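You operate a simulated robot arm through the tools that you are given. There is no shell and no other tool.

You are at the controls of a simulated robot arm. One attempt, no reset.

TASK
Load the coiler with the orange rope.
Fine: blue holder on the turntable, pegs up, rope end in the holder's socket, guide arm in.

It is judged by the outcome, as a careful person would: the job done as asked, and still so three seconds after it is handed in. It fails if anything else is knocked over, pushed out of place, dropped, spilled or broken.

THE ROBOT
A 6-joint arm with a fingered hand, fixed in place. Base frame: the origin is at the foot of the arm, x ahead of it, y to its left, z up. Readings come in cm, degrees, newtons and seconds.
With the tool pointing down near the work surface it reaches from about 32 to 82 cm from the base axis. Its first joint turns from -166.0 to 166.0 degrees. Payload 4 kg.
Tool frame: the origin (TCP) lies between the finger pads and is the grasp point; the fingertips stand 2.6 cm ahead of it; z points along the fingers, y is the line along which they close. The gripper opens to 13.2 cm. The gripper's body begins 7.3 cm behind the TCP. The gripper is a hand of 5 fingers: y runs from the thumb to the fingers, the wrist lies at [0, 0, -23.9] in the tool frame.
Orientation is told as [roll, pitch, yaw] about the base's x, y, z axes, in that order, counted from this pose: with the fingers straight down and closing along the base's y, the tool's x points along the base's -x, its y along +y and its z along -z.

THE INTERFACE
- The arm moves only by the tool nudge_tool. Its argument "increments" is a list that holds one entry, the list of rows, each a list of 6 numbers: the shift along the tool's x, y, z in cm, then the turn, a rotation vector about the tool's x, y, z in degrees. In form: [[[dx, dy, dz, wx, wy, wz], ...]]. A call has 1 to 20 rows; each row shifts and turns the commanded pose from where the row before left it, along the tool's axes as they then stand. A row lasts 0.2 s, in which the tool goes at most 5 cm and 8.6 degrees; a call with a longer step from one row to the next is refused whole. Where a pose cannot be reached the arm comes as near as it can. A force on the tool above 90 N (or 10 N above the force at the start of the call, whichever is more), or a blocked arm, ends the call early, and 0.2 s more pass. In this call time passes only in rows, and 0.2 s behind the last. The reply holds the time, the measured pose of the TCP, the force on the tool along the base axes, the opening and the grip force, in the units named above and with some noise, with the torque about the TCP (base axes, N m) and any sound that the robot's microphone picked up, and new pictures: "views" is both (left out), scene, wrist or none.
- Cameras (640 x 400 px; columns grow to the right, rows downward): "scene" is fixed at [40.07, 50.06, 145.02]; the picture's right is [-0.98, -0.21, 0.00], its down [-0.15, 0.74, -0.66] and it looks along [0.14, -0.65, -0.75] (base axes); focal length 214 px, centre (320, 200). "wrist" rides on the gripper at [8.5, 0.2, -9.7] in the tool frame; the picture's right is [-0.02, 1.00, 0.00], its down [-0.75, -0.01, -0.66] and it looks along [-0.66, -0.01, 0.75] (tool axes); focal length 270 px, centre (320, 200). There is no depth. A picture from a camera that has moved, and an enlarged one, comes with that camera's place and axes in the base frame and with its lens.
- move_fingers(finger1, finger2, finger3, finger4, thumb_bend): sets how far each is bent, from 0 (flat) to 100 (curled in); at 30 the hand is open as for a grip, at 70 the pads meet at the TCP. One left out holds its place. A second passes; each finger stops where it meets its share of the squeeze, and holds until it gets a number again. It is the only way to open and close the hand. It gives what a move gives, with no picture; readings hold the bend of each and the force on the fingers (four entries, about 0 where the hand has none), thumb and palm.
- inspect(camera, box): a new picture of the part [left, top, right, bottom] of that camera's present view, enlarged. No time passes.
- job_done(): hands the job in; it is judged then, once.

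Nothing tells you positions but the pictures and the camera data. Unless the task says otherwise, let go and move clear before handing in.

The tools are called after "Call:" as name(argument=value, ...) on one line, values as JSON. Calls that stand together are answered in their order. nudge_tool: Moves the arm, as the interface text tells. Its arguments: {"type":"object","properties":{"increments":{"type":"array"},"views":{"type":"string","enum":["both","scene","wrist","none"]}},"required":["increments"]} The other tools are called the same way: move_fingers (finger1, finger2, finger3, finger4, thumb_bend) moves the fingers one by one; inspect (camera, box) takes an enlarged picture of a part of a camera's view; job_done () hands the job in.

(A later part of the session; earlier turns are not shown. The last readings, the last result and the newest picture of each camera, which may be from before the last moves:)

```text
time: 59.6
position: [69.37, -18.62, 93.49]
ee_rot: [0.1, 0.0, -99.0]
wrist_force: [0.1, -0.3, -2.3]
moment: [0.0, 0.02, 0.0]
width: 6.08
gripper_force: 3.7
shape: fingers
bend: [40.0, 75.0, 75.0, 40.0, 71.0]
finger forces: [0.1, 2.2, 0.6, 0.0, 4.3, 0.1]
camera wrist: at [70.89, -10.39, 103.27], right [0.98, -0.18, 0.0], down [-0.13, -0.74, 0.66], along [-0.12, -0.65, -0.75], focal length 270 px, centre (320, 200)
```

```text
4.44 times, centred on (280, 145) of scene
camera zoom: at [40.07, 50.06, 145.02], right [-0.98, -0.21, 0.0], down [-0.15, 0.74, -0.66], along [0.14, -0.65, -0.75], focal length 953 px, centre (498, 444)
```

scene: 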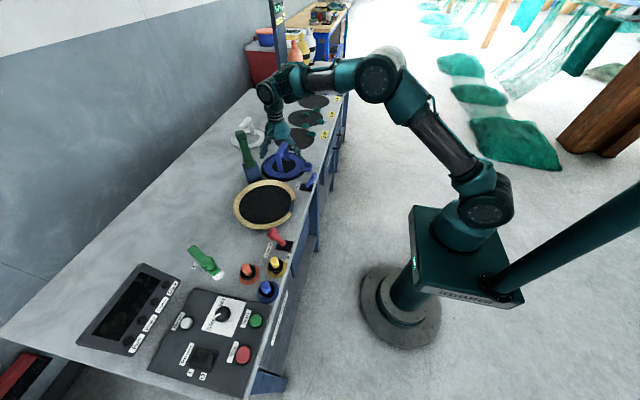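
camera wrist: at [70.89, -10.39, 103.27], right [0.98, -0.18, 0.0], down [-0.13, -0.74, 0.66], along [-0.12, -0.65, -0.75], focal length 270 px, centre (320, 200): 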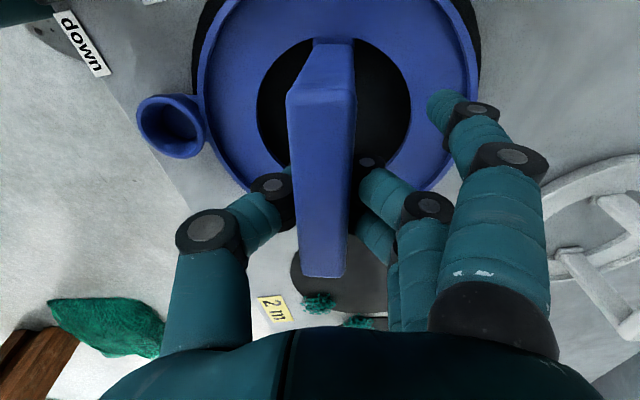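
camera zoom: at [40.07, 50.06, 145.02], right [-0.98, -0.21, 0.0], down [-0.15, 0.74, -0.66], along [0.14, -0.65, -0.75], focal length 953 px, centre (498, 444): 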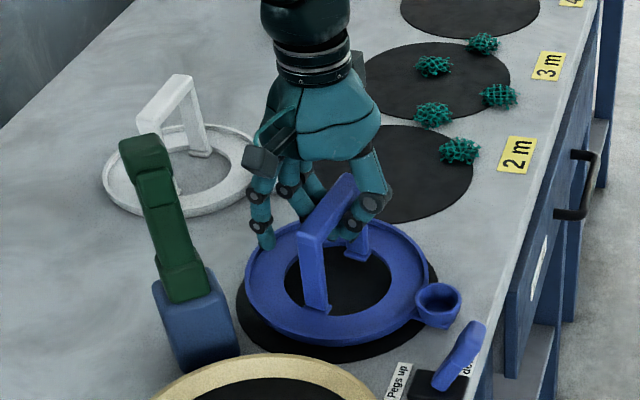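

The holder is lifted and held. I'll raise it while moving inward (staying within the good arm range) and turn it back to its original heading.

Call:
nudge_tool(increments=[[[-0.19, -1.23, -2, 0, 0, -2.25], [-0.15, -1.24, -2, 0, 0, -2.25], [-0.1, -1.24, -2, 0, 0, -2.25], [-0.05, -1.25, -2, 0, 0, -2.25]]], views="both")

Call:
inspect(camera="scene", box=[230, 80, 350, 190])

```text
time: 60.6
position: [64.37, -18.66, 101.54]
ee_rot: [0.0, 0.1, -89.8]
wrist_force: [0.1, -0.1, -2.3]
moment: [-0.01, 0.0, 0.0]
width: 6.08
gripper_force: 2.9
shape: fingers
bend: [40.0, 75.0, 75.0, 40.0, 71.0]
finger forces: [0.1, 0.6, 0.6, 0.1, 4.4, 0.0]
camera wrist: at [64.53, -10.21, 111.22], right [1.0, -0.02, 0.0], down [-0.01, -0.75, 0.66], along [-0.01, -0.66, -0.75], focal length 270 px, centre (320, 200)
```

scene: 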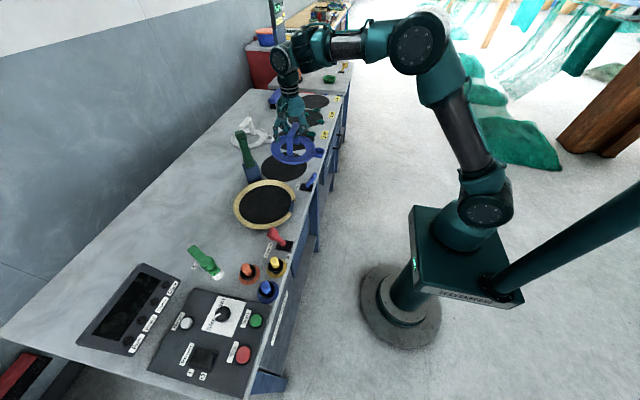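
wrist: 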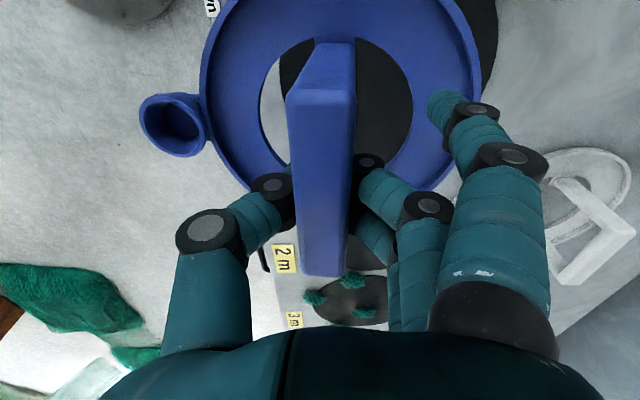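

```text
3.64 times, centred on (290, 135) of scene
camera zoom: at [40.07, 50.06, 145.02], right [-0.98, -0.21, 0.0], down [-0.15, 0.74, -0.66], along [0.14, -0.65, -0.75], focal length 780 px, centre (429, 436)
```

zoom: 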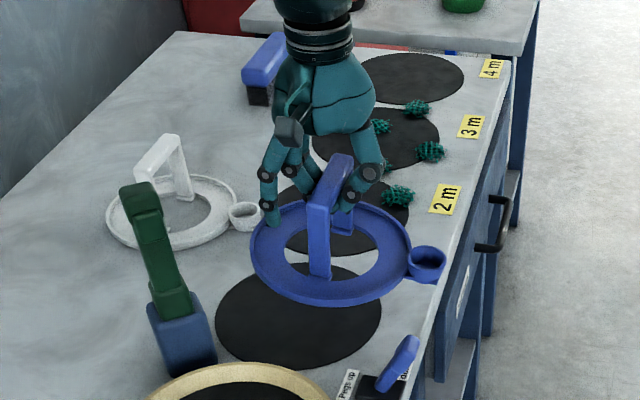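

The holder hangs with its cup side slightly low, but it's secure. I'll raise it a bit more while moving +y (clearing the pegs lever), then go over the turntable.

Call:
nudge_tool(increments=[[[2.3, -0.45, -1.0, 0, 0, 0], [2.3, -0.45, -1.0, 0, 0, 0], [2.3, -0.45, -1.0, 0, 0, 0], [2.75, 0, 0, 0, 0, 0], [2.75, 0, 0, 0, 0, 0], [2.75, 0, 0, 0, 0, 0], [2.75, 0, 0, 0, 0, 0], [2.75, 0, 0, 0, 0, 0], [2.8, 0, 0, 0, 0, 0]]], views="both")

```text
time: 62.6
position: [63.05, 4.94, 104.66]
ee_rot: [0.0, 0.0, -90.0]
wrist_force: [0.2, -0.3, -2.2]
moment: [-0.01, -0.03, 0.04]
width: 6.07
gripper_force: 2.8
shape: fingers
bend: [40.0, 75.0, 75.0, 40.0, 71.0]
finger forces: [0.0, 0.9, 0.5, 0.0, 3.9, 0.0]
camera wrist: at [63.26, 13.28, 114.34], right [1.0, -0.02, 0.0], down [-0.01, -0.75, 0.66], along [-0.01, -0.66, -0.75], focal length 270 px, centre (320, 200)
```

scene: 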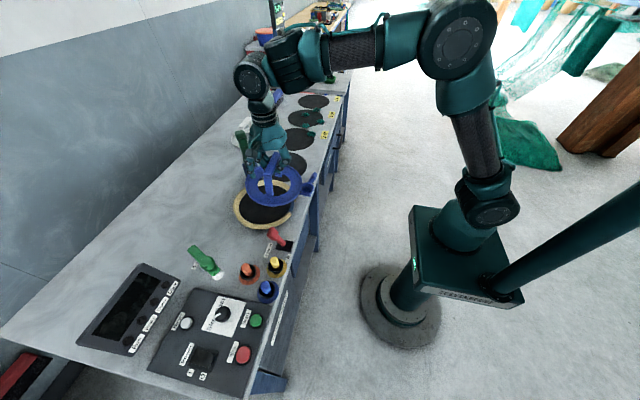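
wrist: 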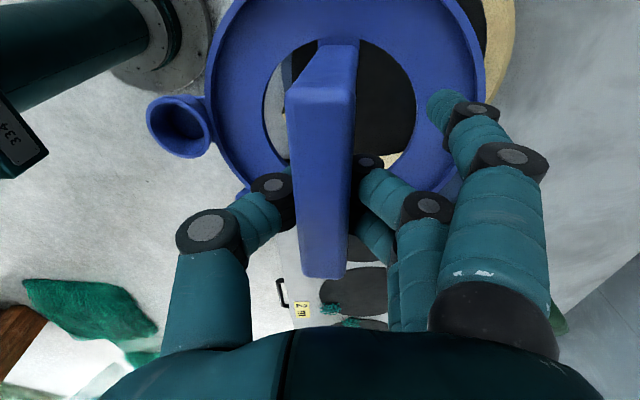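

Now over the turntable's y. I'll move out and down to hover just above it.

Call:
nudge_tool(increments=[[[-0.03, 1.58, 1.5, 0, 0, 0], [-0.03, 1.58, 1.5, 0, 0, 0], [-0.03, 1.58, 1.5, 0, 0, 0], [-0.03, 1.58, 1.5, 0, 0, 0]]], views="both")

Call:
inspect(camera="scene", box=[216, 140, 336, 240])

Call:
inspect(camera="wrist", box=[120, 0, 520, 250])

```text
time: 63.6
position: [69.38, 4.82, 98.53]
ee_rot: [0.2, 0.0, -90.0]
wrist_force: [-0.9, 0.8, -1.3]
moment: [-0.01, -0.01, 0.02]
width: 6.07
gripper_force: 2.4
shape: fingers
bend: [40.0, 75.0, 75.0, 40.0, 71.0]
finger forces: [0.0, 1.0, 0.6, 0.0, 3.8, 0.0]
camera wrist: at [69.51, 13.17, 108.33], right [1.0, -0.02, 0.0], down [-0.02, -0.75, 0.66], along [-0.01, -0.66, -0.75], focal length 270 px, centre (320, 200)
```

scene: 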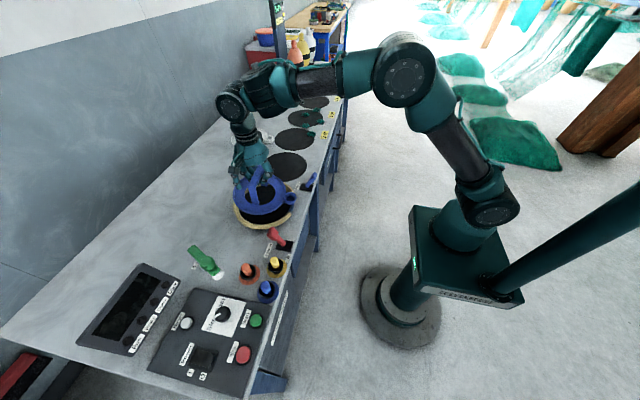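
wrist: 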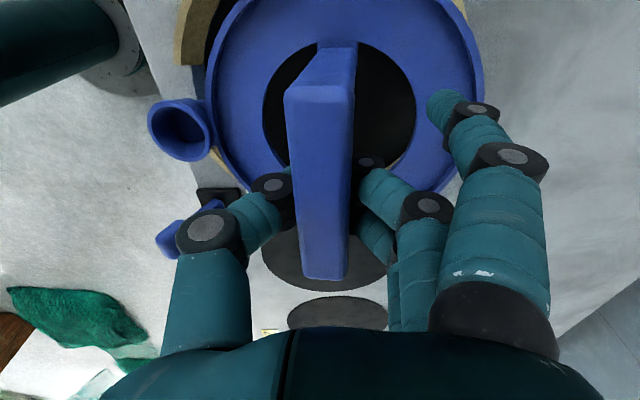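

```text
4.00 times, centred on (276, 190) of scene
camera zoom: at [40.07, 50.06, 145.02], right [-0.98, -0.21, 0.0], down [-0.15, 0.74, -0.66], along [0.14, -0.65, -0.75], focal length 858 px, centre (496, 240)
```

zoom: 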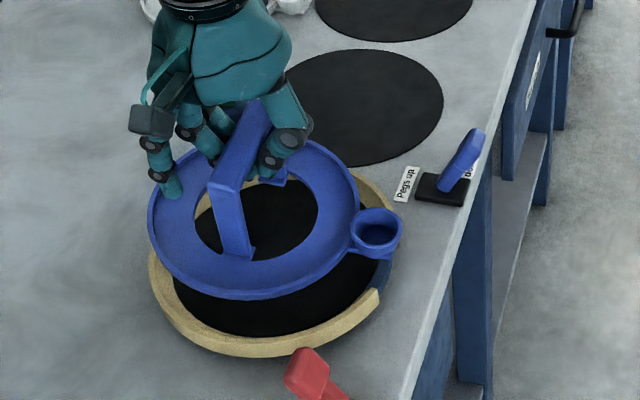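

```text
1.60 times, centred on (320, 125) of wrist
camera zoom: at [69.51, 13.17, 108.33], right [1.0, -0.02, 0.0], down [-0.02, -0.75, 0.66], along [-0.01, -0.66, -0.75], focal length 432 px, centre (320, 320)
```

zoom: 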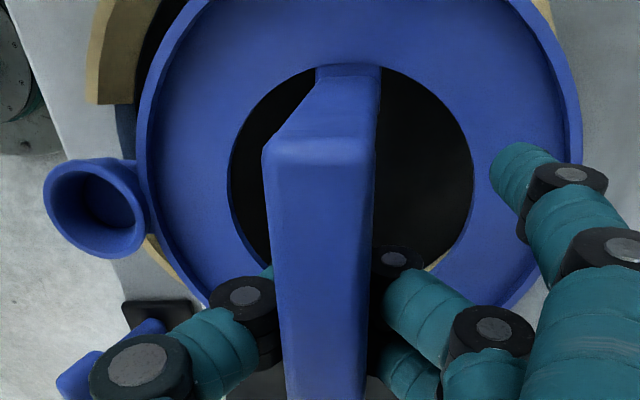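

The holder hovers over the turntable. I'll zoom in to judge its tilt and alignment before lowering.

Call:
inspect(camera="scene", box=[226, 165, 322, 230])

Call:
inspect(camera="wrist", box=[140, 0, 340, 180])

```text
6.15 times, centred on (274, 198) of scene
camera zoom: at [40.07, 50.06, 145.02], right [-0.98, -0.21, 0.0], down [-0.15, 0.74, -0.66], along [0.14, -0.65, -0.75], focal length 1320 px, centre (603, 215)
```

zoom: 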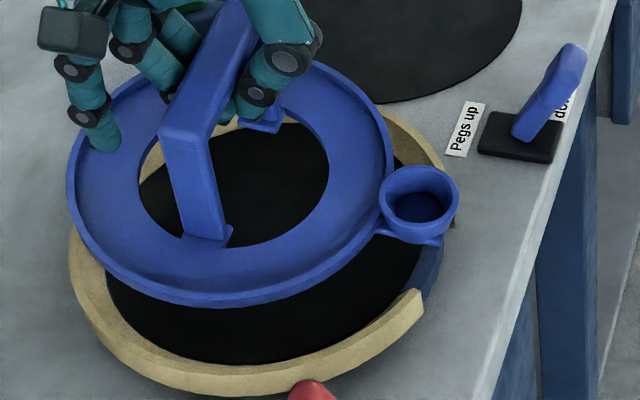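

```text
2.22 times, centred on (240, 90) of wrist
camera zoom: at [69.51, 13.17, 108.33], right [1.0, -0.02, 0.0], down [-0.02, -0.75, 0.66], along [-0.01, -0.66, -0.75], focal length 601 px, centre (498, 444)
```

zoom: 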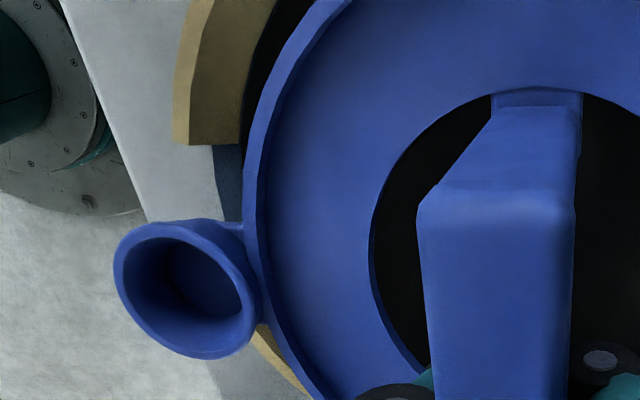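

Tilt is only about 4° and the alignment looks good. I'll lower slowly.

Call:
nudge_tool(increments=[[[0, -0.1, 0.5, 0, 0, 0], [0, -0.1, 0.5, 0, 0, 0], [0, 0, 0.5, 0, 0, 0], [0, 0, 0.4, 0, 0, 0]]], views="none")

Call:
inspect(camera="scene", box=[226, 165, 322, 230])

Call:
inspect(camera="wrist", box=[120, 0, 520, 250])

```text
time: 64.6
position: [69.24, 4.82, 96.67]
ee_rot: [-0.1, 0.1, -90.0]
wrist_force: [0.3, -0.4, -0.8]
moment: [0.01, -0.01, 0.01]
width: 6.05
gripper_force: 2.7
shape: fingers
bend: [40.0, 75.0, 75.0, 40.0, 71.0]
finger forces: [0.0, 0.8, 0.6, 0.1, 3.9, 0.0]
```

```text
6.15 times, centred on (274, 198) of scene
camera zoom: at [40.07, 50.06, 145.02], right [-0.98, -0.21, 0.0], down [-0.15, 0.74, -0.66], along [0.14, -0.65, -0.75], focal length 1320 px, centre (603, 215)
```

zoom: 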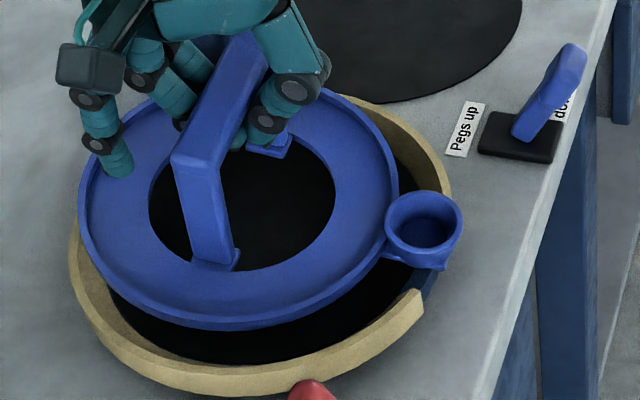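

```text
1.60 times, centred on (320, 125) of wrist
camera zoom: at [69.37, 13.17, 106.41], right [1.0, -0.02, 0.0], down [-0.01, -0.75, 0.66], along [-0.01, -0.66, -0.75], focal length 432 px, centre (320, 320)
```

zoom: 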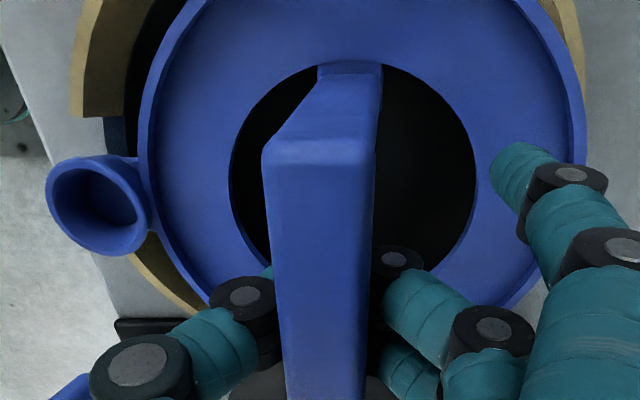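

Call:
nudge_tool(increments=[[[0, -0.1, 0.35, 0, 0, 0], [0, -0.1, 0.35, 0, 0, 0], [0, 0, 0.35, 0, 0, 0]]], views="none")

Call:
inspect(camera="scene", box=[226, 165, 322, 230])

Call:
inspect(camera="wrist", box=[120, 0, 520, 250])

```text
time: 65.4
position: [69.02, 4.76, 95.58]
ee_rot: [0.0, 0.0, -89.9]
wrist_force: [-0.6, 0.9, -1.1]
moment: [0.01, 0.02, -0.01]
width: 6.08
gripper_force: 3.1
shape: fingers
bend: [40.0, 75.0, 75.0, 40.0, 71.0]
finger forces: [0.1, 0.7, 0.6, 0.1, 3.8, 0.1]
```

```text
6.15 times, centred on (274, 198) of scene
camera zoom: at [40.07, 50.06, 145.02], right [-0.98, -0.21, 0.0], down [-0.15, 0.74, -0.66], along [0.14, -0.65, -0.75], focal length 1320 px, centre (603, 215)
```

zoom: 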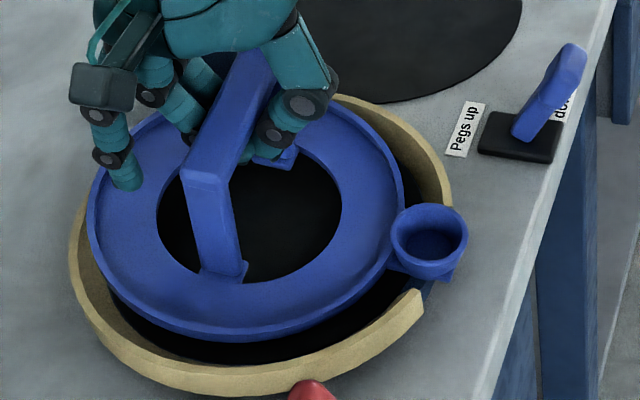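

```text
1.60 times, centred on (320, 125) of wrist
camera zoom: at [69.15, 13.14, 105.36], right [1.0, -0.02, 0.0], down [-0.01, -0.75, 0.66], along [-0.01, -0.66, -0.75], focal length 432 px, centre (320, 320)
```

zoom: 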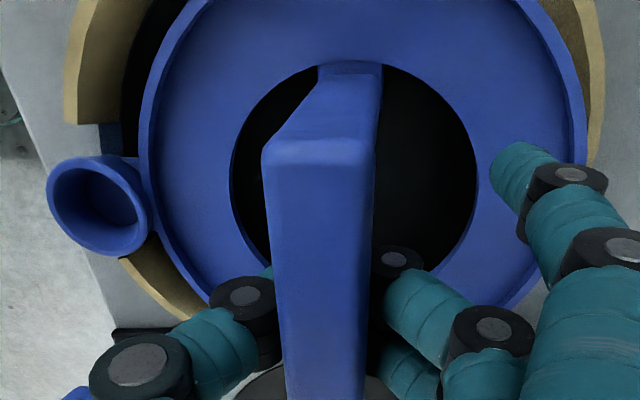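

Call:
nudge_tool(increments=[[[0.05, 0, 0.3, 0, 0, 0], [0.05, 0, 0.3, 0, 0, 0], [0, 0, 0.3, 0, 0, 0]]], views="none")

Call:
inspect(camera="scene", box=[226, 165, 322, 230])

Call:
inspect(camera="wrist", box=[120, 0, 520, 250])

```text
time: 66.2
position: [68.95, 4.81, 94.74]
ee_rot: [-0.1, 0.1, -90.0]
wrist_force: [0.5, 0.2, -1.1]
moment: [0.02, 0.07, 0.0]
width: 6.03
gripper_force: 1.5
shape: fingers
bend: [40.0, 75.0, 75.0, 40.0, 71.0]
finger forces: [0.0, 0.7, 0.8, 0.0, 0.4, 0.0]
```

```text
6.15 times, centred on (274, 198) of scene
camera zoom: at [40.07, 50.06, 145.02], right [-0.98, -0.21, 0.0], down [-0.15, 0.74, -0.66], along [0.14, -0.65, -0.75], focal length 1320 px, centre (603, 215)
```

zoom: 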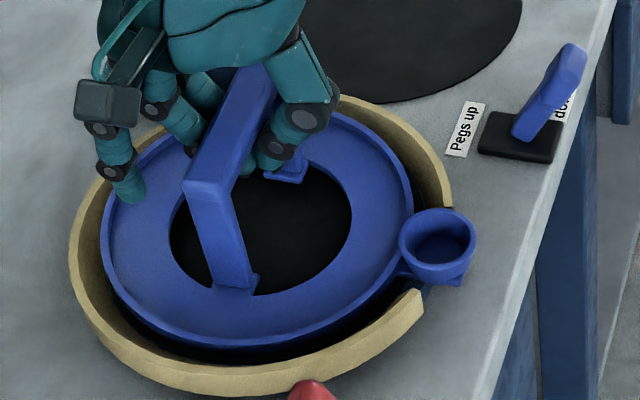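

```text
1.60 times, centred on (320, 125) of wrist
camera zoom: at [69.18, 13.22, 104.48], right [1.0, -0.02, 0.0], down [-0.01, -0.75, 0.66], along [-0.01, -0.66, -0.75], focal length 432 px, centre (320, 320)
```

zoom: 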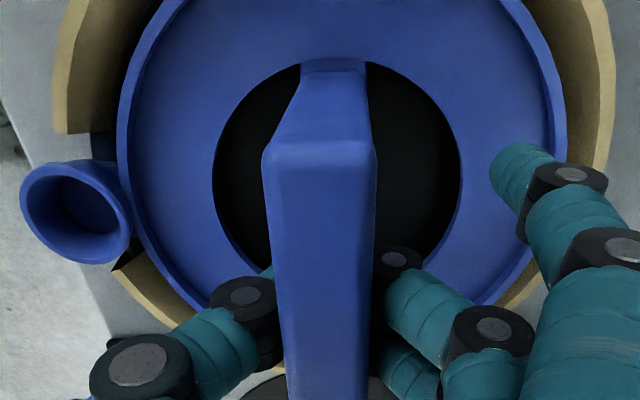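

It is touching down and levelling itself. I'll lower the last bit, nudging back +0.3 cm in x.

Call:
nudge_tool(increments=[[[0, 0.2, 0.2, 0, 0, 0], [0, 0.15, 0.2, 0, 0, 0]]], views="none")

Call:
inspect(camera="scene", box=[226, 165, 322, 230])

Call:
inspect(camera="wrist", box=[120, 0, 520, 250])

```text
time: 66.8
position: [69.37, 4.87, 94.2]
ee_rot: [-0.1, 0.0, -90.1]
wrist_force: [0.0, 0.5, -0.6]
moment: [0.03, -0.02, 0.0]
width: 6.03
gripper_force: 1.5
shape: fingers
bend: [40.0, 75.0, 75.0, 40.0, 71.0]
finger forces: [0.0, 0.3, 1.0, 0.0, 0.7, 0.0]
```

```text
6.15 times, centred on (274, 198) of scene
camera zoom: at [40.07, 50.06, 145.02], right [-0.98, -0.21, 0.0], down [-0.15, 0.74, -0.66], along [0.14, -0.65, -0.75], focal length 1320 px, centre (603, 215)
```

zoom: 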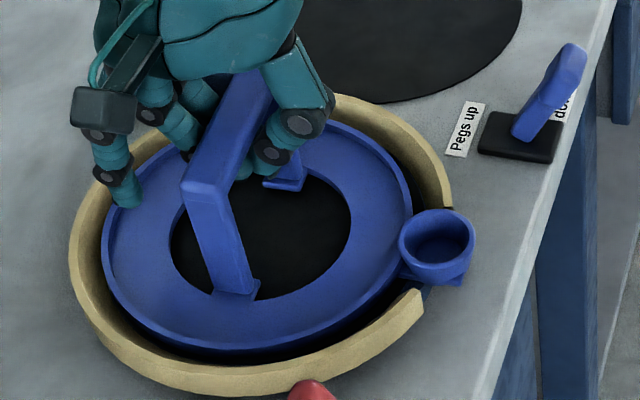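

```text
1.60 times, centred on (320, 125) of wrist
camera zoom: at [69.5, 13.21, 104.01], right [1.0, -0.02, 0.0], down [-0.02, -0.75, 0.66], along [-0.01, -0.66, -0.75], focal length 432 px, centre (320, 320)
```

zoom: 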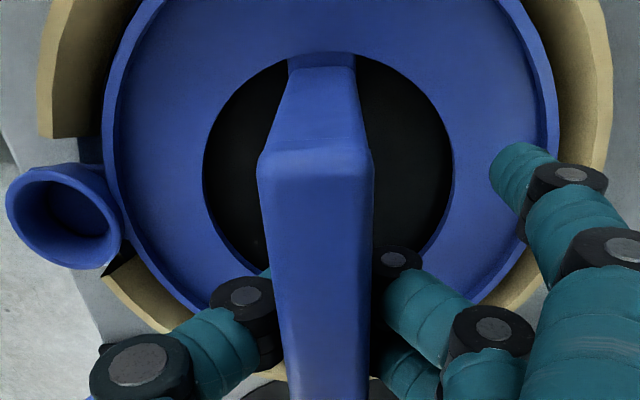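

The holder seems to rest on the turntable. I'll release it.

Call:
move_fingers(finger2=55, finger3=55, thumb_bend=55)

Call:
inspect(camera="scene", box=[226, 165, 322, 230])

Call:
inspect(camera="wrist", box=[120, 0, 520, 250])

```text
time: 67.8
position: [69.3, 4.8, 94.33]
ee_rot: [0.0, 0.0, -90.0]
wrist_force: [0.5, 0.3, -0.2]
moment: [0.01, 0.01, -0.02]
width: 8.18
gripper_force: 0.1
shape: fingers
bend: [40.0, 55.0, 55.0, 40.0, 55.0]
finger forces: [0.0, 0.1, 0.0, 0.0, 0.0, 0.1]
```

```text
6.15 times, centred on (274, 198) of scene
camera zoom: at [40.07, 50.06, 145.02], right [-0.98, -0.21, 0.0], down [-0.15, 0.74, -0.66], along [0.14, -0.65, -0.75], focal length 1320 px, centre (603, 215)
```

zoom: 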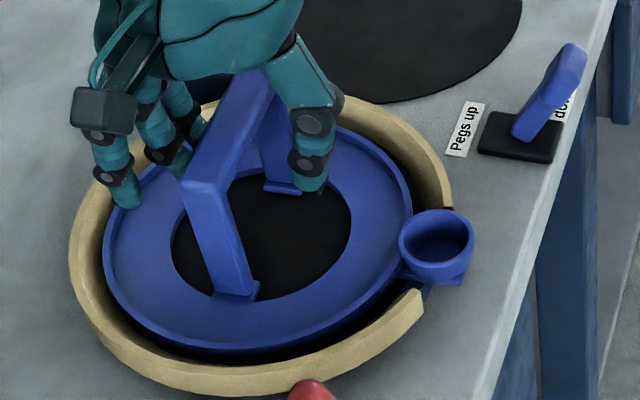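

```text
1.60 times, centred on (320, 125) of wrist
camera zoom: at [69.49, 13.22, 104.0], right [1.0, -0.02, 0.0], down [-0.01, -0.75, 0.66], along [-0.01, -0.66, -0.75], focal length 432 px, centre (320, 320)
```

zoom: 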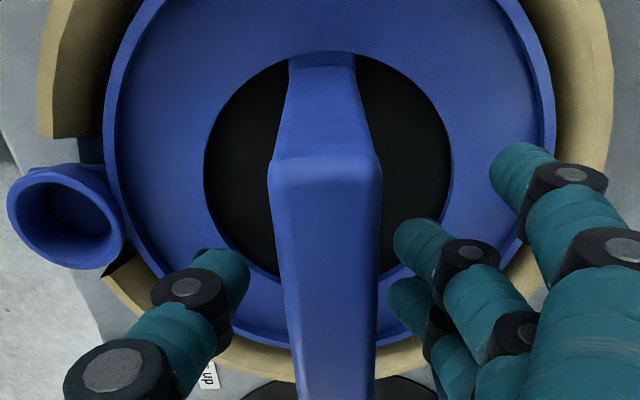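

The holder sits level in the turntable with its cup in the gap. I'll open the hand, rise clear of the handle and look again.

Call:
move_fingers(finger1=30, finger2=30, finger3=30, finger4=30, thumb_bend=30)

Call:
nudge_tool(increments=[[[0, 0, -1.5, 0, 0, 0], [0, -0.3, -1.5, 0, 0, 0], [0, -0.7, -1.5, 0, 0, 0], [0, -2, -1.5, 0, 0, 0], [0, -3, -1, 0, 0, 0], [0, -4, 0, 0, 0, 0]]], views="both")

Call:
inspect(camera="scene", box=[226, 150, 322, 230])

Call:
inspect(camera="wrist", box=[160, 0, 560, 260])

```text
time: 68.8
position: [69.47, 4.87, 94.29]
ee_rot: [0.0, 0.1, -89.9]
wrist_force: [-0.1, -0.5, -0.6]
moment: [-0.02, 0.01, 0.0]
width: 13.83
gripper_force: 0.1
shape: fingers
bend: [30.0, 30.0, 30.0, 30.0, 30.0]
finger forces: [0.1, 0.1, 0.1, 0.0, 0.1, 0.0]
```

```text
time: 70.2
position: [59.35, 4.86, 101.18]
ee_rot: [0.1, 0.1, -89.9]
wrist_force: [0.0, 0.8, 0.2]
moment: [-0.01, -0.01, -0.02]
width: 13.83
gripper_force: 0.1
shape: fingers
bend: [30.0, 30.0, 30.0, 30.0, 30.0]
finger forces: [0.1, 0.0, 0.0, 0.0, 0.0, 0.0]
camera wrist: at [59.41, 13.29, 110.97], right [1.0, -0.02, 0.0], down [-0.01, -0.75, 0.66], along [-0.01, -0.66, -0.75], focal length 270 px, centre (320, 200)
```

scene: 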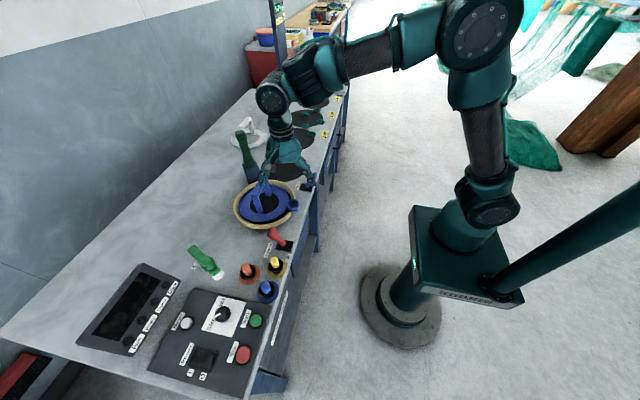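
wrist: 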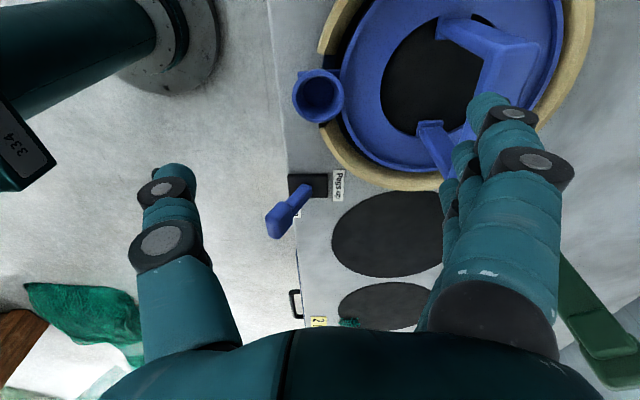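

```text
5.00 times, centred on (274, 190) of scene
camera zoom: at [40.07, 50.06, 145.02], right [-0.98, -0.21, 0.0], down [-0.15, 0.74, -0.66], along [0.14, -0.65, -0.75], focal length 1072 px, centre (550, 250)
```

zoom: 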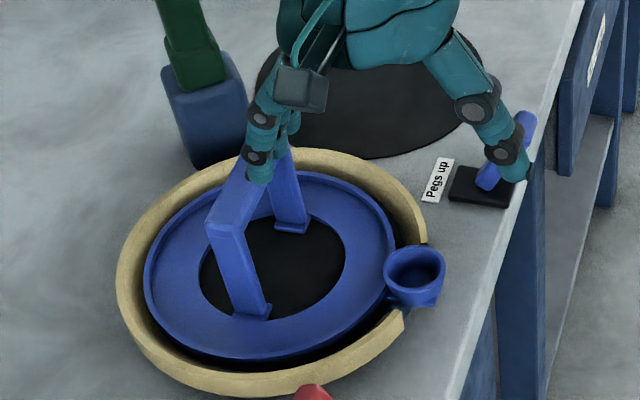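

```text
1.54 times, centred on (360, 130) of wrist
camera zoom: at [59.41, 13.29, 110.97], right [1.0, -0.02, 0.0], down [-0.01, -0.75, 0.66], along [-0.01, -0.66, -0.75], focal length 416 px, centre (258, 308)
```

zoom: 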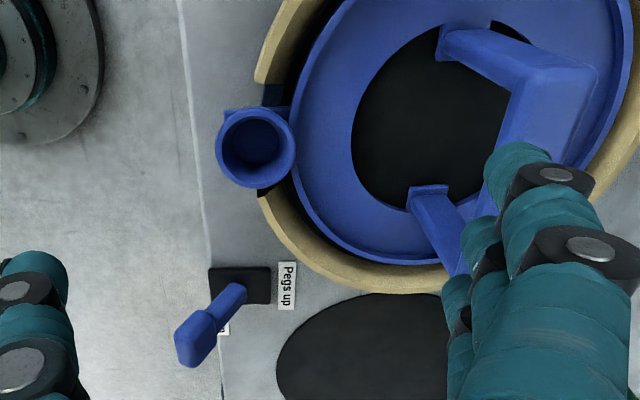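

The holder is placed well. Next: the pegs lever, with pivot about [57.6, -7.6, 85] and tip about [54.7, -7.6, 91], must be pushed toward +x. I'll curl the fingers and push with the thumb alone; first I curl and move over it.

Call:
move_fingers(finger1=100, finger2=100, finger3=100, finger4=100, thumb_bend=35)

Call:
nudge_tool(increments=[[[-3.2, -0.3, 0.5, 0, 0, 0], [-3.2, -0.3, 0.5, 0, 0, 0], [-3.2, -0.3, 0.5, 0, 0, 0], [-3.2, -0.3, 0.5, 0, 0, 0]]], views="both")

Call:
inspect(camera="scene", box=[240, 100, 350, 190])

```text
time: 71.2
position: [59.26, 4.88, 101.3]
ee_rot: [0.1, 0.0, -90.0]
wrist_force: [0.6, 0.0, -0.2]
moment: [-0.02, -0.02, -0.01]
width: 6.19
gripper_force: 0.1
shape: fingers
bend: [100.0, 100.0, 100.0, 100.0, 35.0]
finger forces: [0.1, 0.0, 0.0, 0.0, 0.0, 0.1]
```

```text
time: 72.2
position: [58.15, -8.05, 99.18]
ee_rot: [0.1, 0.0, -89.9]
wrist_force: [0.4, 0.3, -0.1]
moment: [0.0, 0.0, 0.02]
width: 6.17
gripper_force: 0.0
shape: fingers
bend: [100.0, 100.0, 100.0, 100.0, 35.0]
finger forces: [0.0, 0.1, 0.0, 0.0, 0.0, 0.1]
camera wrist: at [58.3, 0.29, 108.86], right [1.0, -0.02, 0.0], down [-0.01, -0.75, 0.66], along [-0.01, -0.66, -0.75], focal length 270 px, centre (320, 200)
```

scene: 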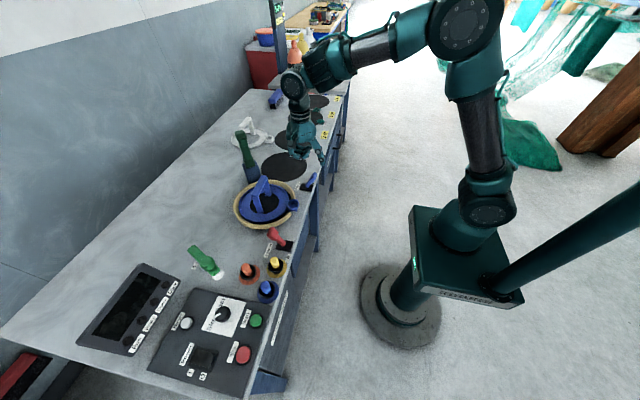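
wrist: 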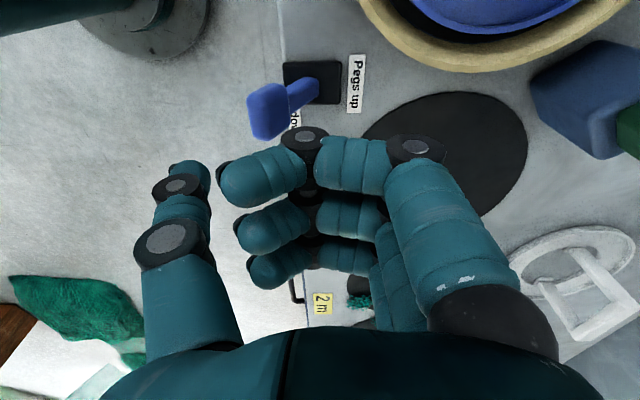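

```text
4.44 times, centred on (295, 145) of scene
camera zoom: at [40.07, 50.06, 145.02], right [-0.98, -0.21, 0.0], down [-0.15, 0.74, -0.66], along [0.14, -0.65, -0.75], focal length 953 px, centre (431, 444)
```

zoom: 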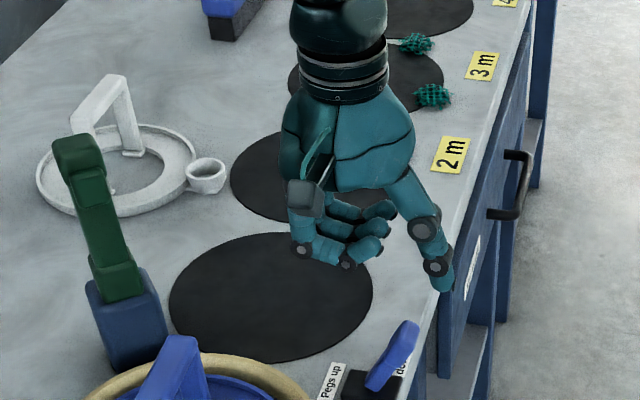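

Call:
nudge_tool(increments=[[[0.1, 0, 2.5, 0, 0, 0], [0.1, 0, 2.5, 0, 0, 0], [0, 0, 2.5, 0, 0, 0]]], views="wrist")

Call:
inspect(camera="scene", box=[250, 110, 350, 200])

```text
time: 73.0
position: [57.95, -7.79, 91.74]
ee_rot: [0.0, 0.1, -90.0]
wrist_force: [-0.3, -0.5, 0.8]
moment: [0.0, 0.01, -0.04]
width: 6.15
gripper_force: 0.1
shape: fingers
bend: [100.0, 100.0, 100.0, 100.0, 35.0]
finger forces: [0.0, 0.0, 0.0, 0.0, 0.1, 0.0]
camera wrist: at [58.12, 0.59, 101.51], right [1.0, -0.02, 0.0], down [-0.01, -0.75, 0.66], along [-0.01, -0.66, -0.75], focal length 270 px, centre (320, 200)
```

wrist: 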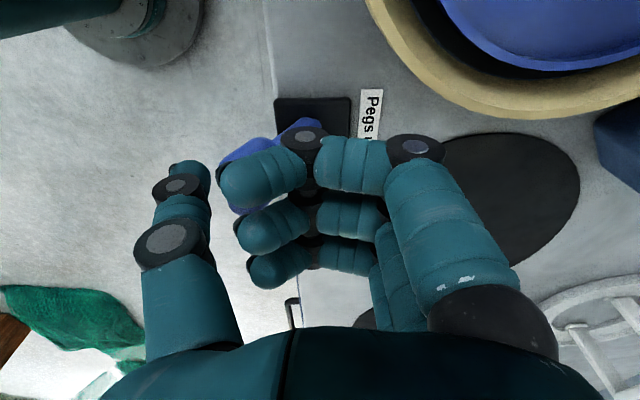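

```text
4.44 times, centred on (300, 155) of scene
camera zoom: at [40.07, 50.06, 145.02], right [-0.98, -0.21, 0.0], down [-0.15, 0.74, -0.66], along [0.14, -0.65, -0.75], focal length 953 px, centre (409, 400)
```

zoom: 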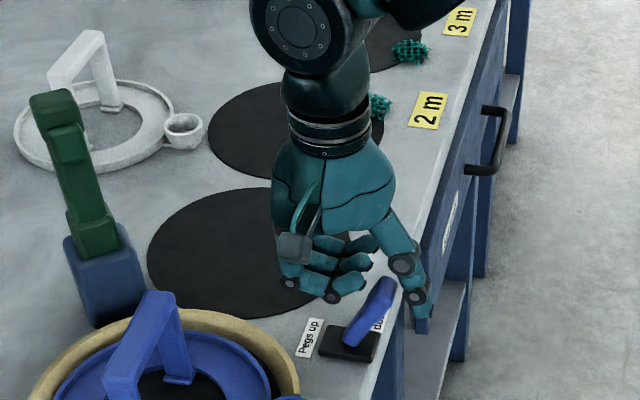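

The thumb is on the lever's -x side. Pushing toward +x now.

Call:
nudge_tool(increments=[[[0, 1, 0, 0, 0, 0], [0, 1, 0, 0, 0, 0], [0, 1, 0, 0, 0, 0], [0, 1, 0, 0, 0, 0]]], views="none")

Call:
inspect(camera="scene", box=[250, 110, 350, 200])

```text
time: 74.0
position: [62.27, -7.76, 91.83]
ee_rot: [0.2, 0.0, -90.0]
wrist_force: [-0.6, 0.0, 0.4]
moment: [0.02, 0.04, -0.01]
width: 6.18
gripper_force: 0.5
shape: fingers
bend: [100.0, 100.0, 100.0, 100.0, 35.0]
finger forces: [0.0, 0.0, 0.0, 0.1, 0.2, 0.0]
```

```text
4.44 times, centred on (300, 155) of scene
camera zoom: at [40.07, 50.06, 145.02], right [-0.98, -0.21, 0.0], down [-0.15, 0.74, -0.66], along [0.14, -0.65, -0.75], focal length 953 px, centre (409, 400)
```

zoom: 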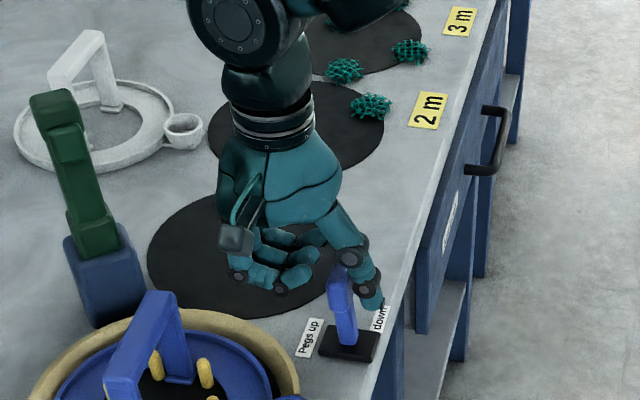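

The pegs (yellow) are rising. Pushing further.

Call:
nudge_tool(increments=[[[0, 0.8, 0, 0, 0, 0], [0, 0.8, 0, 0, 0, 0], [0, 0.8, 0, 0, 0, 0]]], views="none")

Call:
inspect(camera="scene", box=[240, 110, 340, 230])

```text
time: 74.8
position: [64.5, -7.9, 91.61]
ee_rot: [-0.1, -0.1, -90.1]
wrist_force: [0.5, 0.5, 0.2]
moment: [0.02, -0.01, -0.01]
width: 6.19
gripper_force: 0.0
shape: fingers
bend: [100.0, 100.0, 100.0, 100.0, 35.0]
finger forces: [0.1, 0.0, 0.0, 0.1, 0.1, 0.1]
```

```text
3.33 times, centred on (290, 170) of scene
camera zoom: at [40.07, 50.06, 145.02], right [-0.98, -0.21, 0.0], down [-0.15, 0.74, -0.66], along [0.14, -0.65, -0.75], focal length 715 px, centre (420, 300)
```

zoom: 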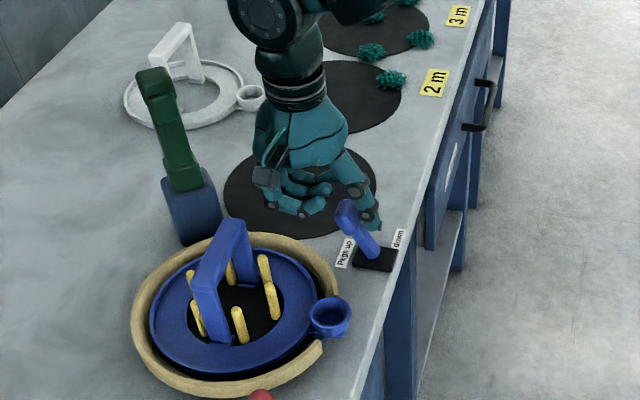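

The lever has swung to "Pegs up" and six pegs stand inside the holder. I'll back off, rise and check.

Call:
nudge_tool(increments=[[[0, -2, -0.5, 0, 0, 0], [0, -2, -1.5, 0, 0, 0], [0, -1.5, -3, 0, 0, 0], [0, -1.5, -3, 0, 0, 0], [2, 0, -1, 0, 0, 0]]], views="both")

Call:
inspect(camera="scene", box=[230, 150, 330, 230])

Call:
inspect(camera="wrist", box=[230, 0, 630, 200])

```text
time: 76.0
position: [57.5, -5.59, 100.83]
ee_rot: [-0.1, 0.0, -90.0]
wrist_force: [-0.7, -0.3, -0.1]
moment: [0.0, -0.04, -0.01]
width: 6.17
gripper_force: 0.1
shape: fingers
bend: [100.0, 100.0, 100.0, 100.0, 35.0]
finger forces: [0.0, 0.0, 0.0, 0.0, 0.0, 0.0]
camera wrist: at [57.64, 2.79, 110.4], right [1.0, -0.02, 0.0], down [-0.02, -0.75, 0.66], along [-0.01, -0.66, -0.75], focal length 270 px, centre (320, 200)
```

scene: 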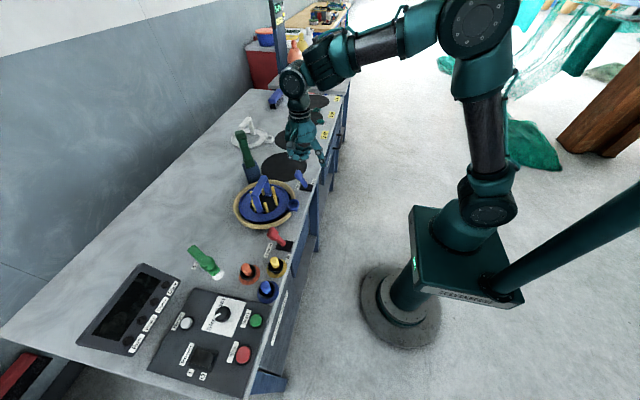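
wrist: 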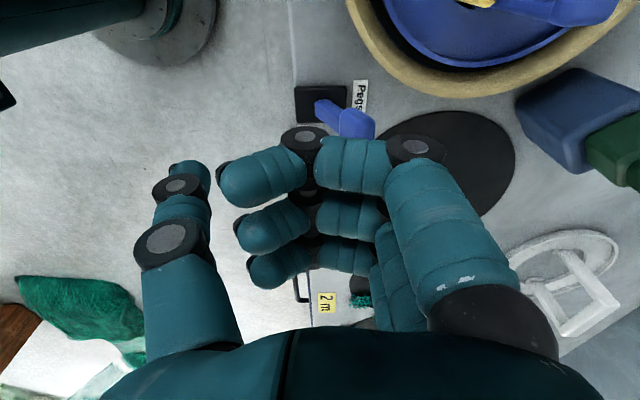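

```text
5.00 times, centred on (280, 190) of scene
camera zoom: at [40.07, 50.06, 145.02], right [-0.98, -0.21, 0.0], down [-0.15, 0.74, -0.66], along [0.14, -0.65, -0.75], focal length 1072 px, centre (520, 250)
```

zoom: 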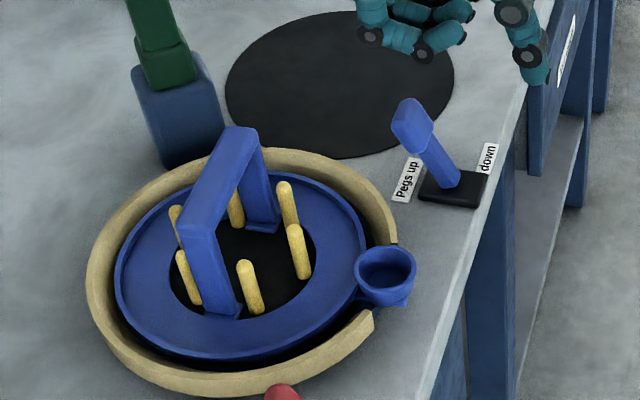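

```text
1.60 times, centred on (430, 100) of wrist
camera zoom: at [57.64, 2.79, 110.4], right [1.0, -0.02, 0.0], down [-0.02, -0.75, 0.66], along [-0.01, -0.66, -0.75], focal length 432 px, centre (144, 360)
```

zoom: 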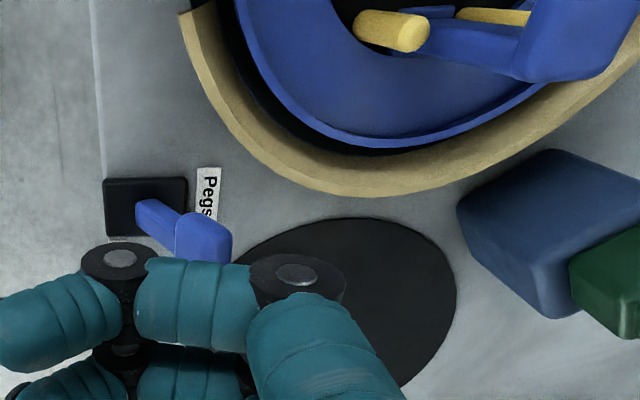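

Pegs are up and the lever is on "Pegs up". Now for the orange rope: I'll open the hand, turn to yaw 0 and move over toward the rope ends for a close look.

Call:
move_fingers(finger1=30, finger2=30, finger3=30, finger4=30, thumb_bend=30)

Call:
nudge_tool(increments=[[[0, 0, 0, 0, 0, -8.2], [0, 0, 0, 0, 0, -8.2], [0, 0, 0, 0, 0, -8.2], [0, 0, 0, 0, 0, -8.2], [0, 0, 0, 0, 0, -8.2], [0, 0, 0, 0, 0, -8.2], [0, 0, 0, 0, 0, -8.2], [0, 0, 0, 0, 0, -8.2], [0, 0, 0, 0, 0, -8.2], [0, 0, 0, 0, 0, -8.2], [0, 0, 0, 0, 0, -8.0], [0, 4.2, 0, 0, 0, 0], [0, 4.2, 0, 0, 0, 0], [0, 4.2, 0, 0, 0, 0], [0, 4.2, 0, 0, 0, 0], [0, 4.2, 0, 0, 0, 0], [0, 4.2, 0, 0, 0, 0], [0, 4.2, 0, 0, 0, 0], [0, 4.2, 0, 0, 0, 0]]], views="both")

Call:
inspect(camera="wrist", box=[160, 0, 480, 200])

Call:
inspect(camera="wrist", box=[200, 100, 480, 300])

```text
time: 77.0
position: [57.49, -5.61, 100.59]
ee_rot: [0.0, 0.0, -89.9]
wrist_force: [-0.1, 0.2, 0.2]
moment: [-0.02, 0.01, 0.05]
width: 13.82
gripper_force: 0.1
shape: fingers
bend: [30.0, 30.0, 30.0, 30.0, 30.0]
finger forces: [0.1, 0.1, 0.0, 0.0, 0.1, 0.0]
```

```text
time: 81.0
position: [57.59, 27.85, 100.93]
ee_rot: [0.0, 0.1, 0.0]
wrist_force: [-0.6, -0.1, 0.1]
moment: [-0.01, 0.02, 0.01]
width: 13.88
gripper_force: 0.1
shape: fingers
bend: [30.0, 30.0, 30.0, 30.0, 30.0]
finger forces: [0.1, 0.0, 0.1, 0.0, 0.1, 0.1]
camera wrist: at [49.17, 28.05, 110.52], right [0.02, 1.0, 0.0], down [0.75, -0.02, 0.66], along [0.66, -0.01, -0.75], focal length 270 px, centre (320, 200)
```

scene: 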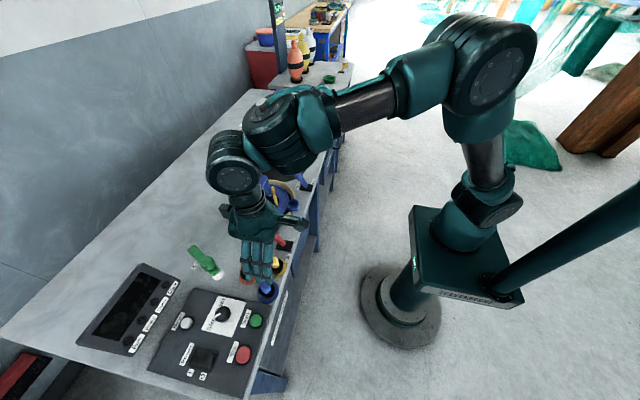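
wrist: 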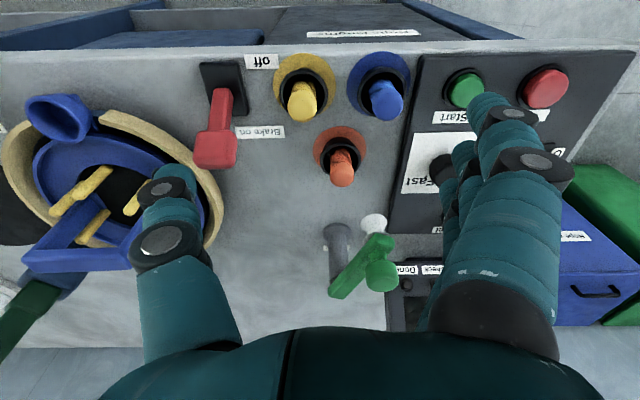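

```text
2.00 times, centred on (320, 100) of wrist
camera zoom: at [49.17, 28.05, 110.52], right [0.02, 1.0, 0.0], down [0.75, -0.02, 0.66], along [0.66, -0.01, -0.75], focal length 541 px, centre (320, 400)
```

zoom: 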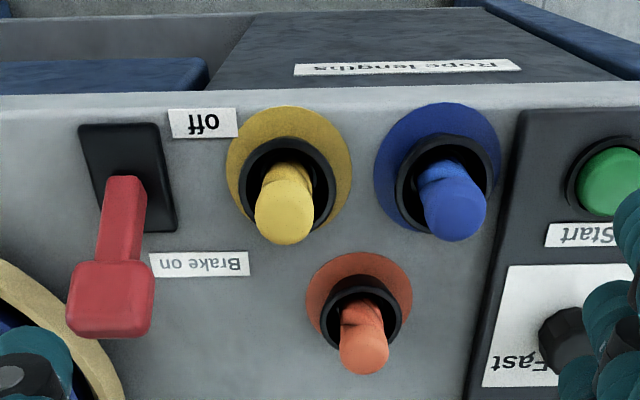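

```text
2.00 times, centred on (340, 200) of wrist
camera zoom: at [49.17, 28.05, 110.52], right [0.02, 1.0, 0.0], down [0.75, -0.02, 0.66], along [0.66, -0.01, -0.75], focal length 541 px, centre (280, 200)
```

zoom: 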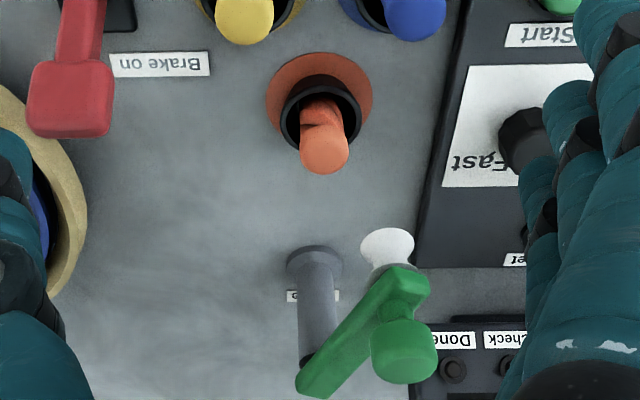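

The orange rope end stands at about [65.1, 30.0], its cap at z≈88.7, with the yellow and blue ones and the guide's white tip near it. I'll curl the outer fingers out of the way and approach with the two middle fingers and thumb at yaw 35°.

Call:
move_fingers(finger1=100, finger2=50, finger3=50, finger4=100, thumb_bend=50)

Call:
nudge_tool(increments=[[[0, 0, 0, 0, 0, -8.5], [0, 0, 0, 0, 0, -8.5], [0, 0, 0, 0, 0, -8.5], [0, 0, 0, 0, 0, -8.5], [0, 0, 0, 0, 0, -1], [-2.46, -0.85, 1.97, 0, 0, 0], [-2.46, -0.85, 1.97, 0, 0, 0], [-2.46, -0.85, 1.97, 0, 0, 0]]], views="both")

Call:
inspect(camera="wrist", box=[180, 0, 500, 240])

Call:
inspect(camera="scene", box=[190, 180, 310, 300])

```text
time: 82.0
position: [57.59, 28.11, 100.93]
ee_rot: [-0.1, 0.0, 0.0]
wrist_force: [-0.3, 0.4, -0.3]
moment: [-0.01, -0.03, 0.02]
width: 5.29
gripper_force: 0.1
shape: fingers
bend: [100.0, 50.0, 50.0, 100.0, 50.0]
finger forces: [0.0, 0.1, 0.1, 0.1, 0.1, 0.0]
```

```text
time: 83.8
position: [65.07, 30.0, 95.07]
ee_rot: [0.0, 0.0, 35.1]
wrist_force: [0.4, -0.2, -0.2]
moment: [0.02, 0.03, -0.02]
width: 5.26
gripper_force: 0.2
shape: fingers
bend: [100.0, 50.0, 50.0, 100.0, 50.0]
finger forces: [0.0, 0.0, 0.1, 0.0, 0.1, 0.0]
camera wrist: at [58.13, 25.18, 104.76], right [-0.56, 0.83, 0.0], down [0.62, 0.42, 0.66], along [0.55, 0.37, -0.75], focal length 270 px, centre (320, 200)
```

scene: 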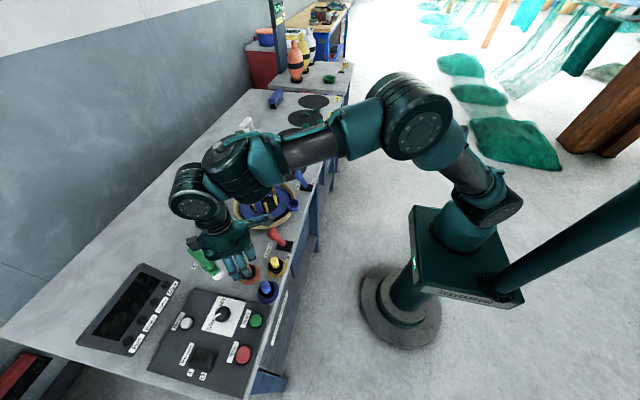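
wrist: 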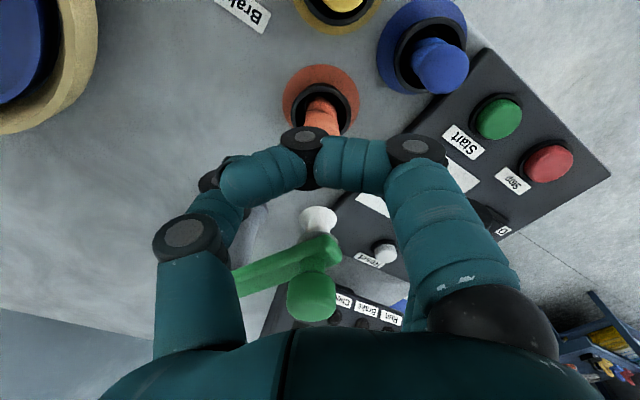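

```text
1.67 times, centred on (340, 120) of wrist
camera zoom: at [58.13, 25.18, 104.76], right [-0.56, 0.83, 0.0], down [0.62, 0.42, 0.66], along [0.55, 0.37, -0.75], focal length 450 px, centre (287, 333)
```

zoom: 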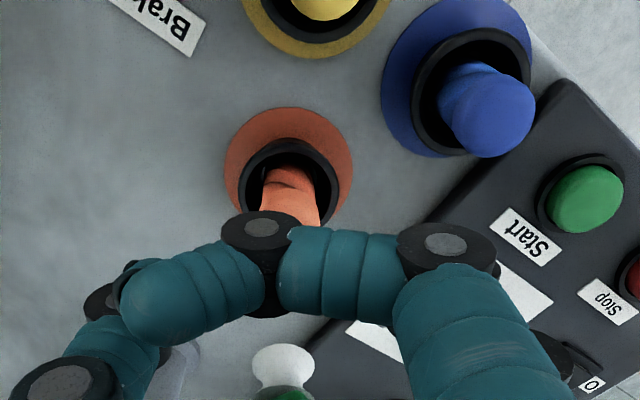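

```text
3.33 times, centred on (250, 240) of scene
camera zoom: at [40.07, 50.06, 145.02], right [-0.98, -0.21, 0.0], down [-0.15, 0.74, -0.66], along [0.14, -0.65, -0.75], focal length 715 px, centre (553, 67)
```

zoom: 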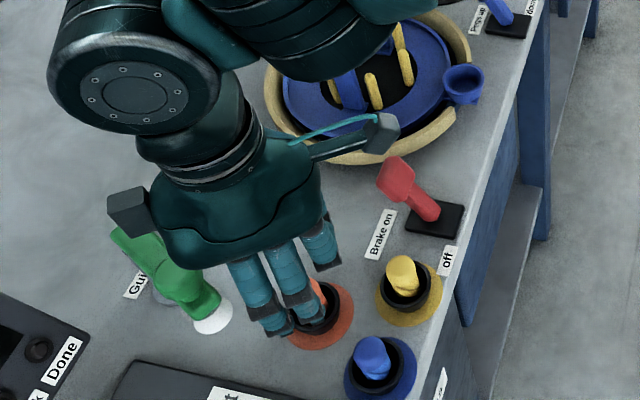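

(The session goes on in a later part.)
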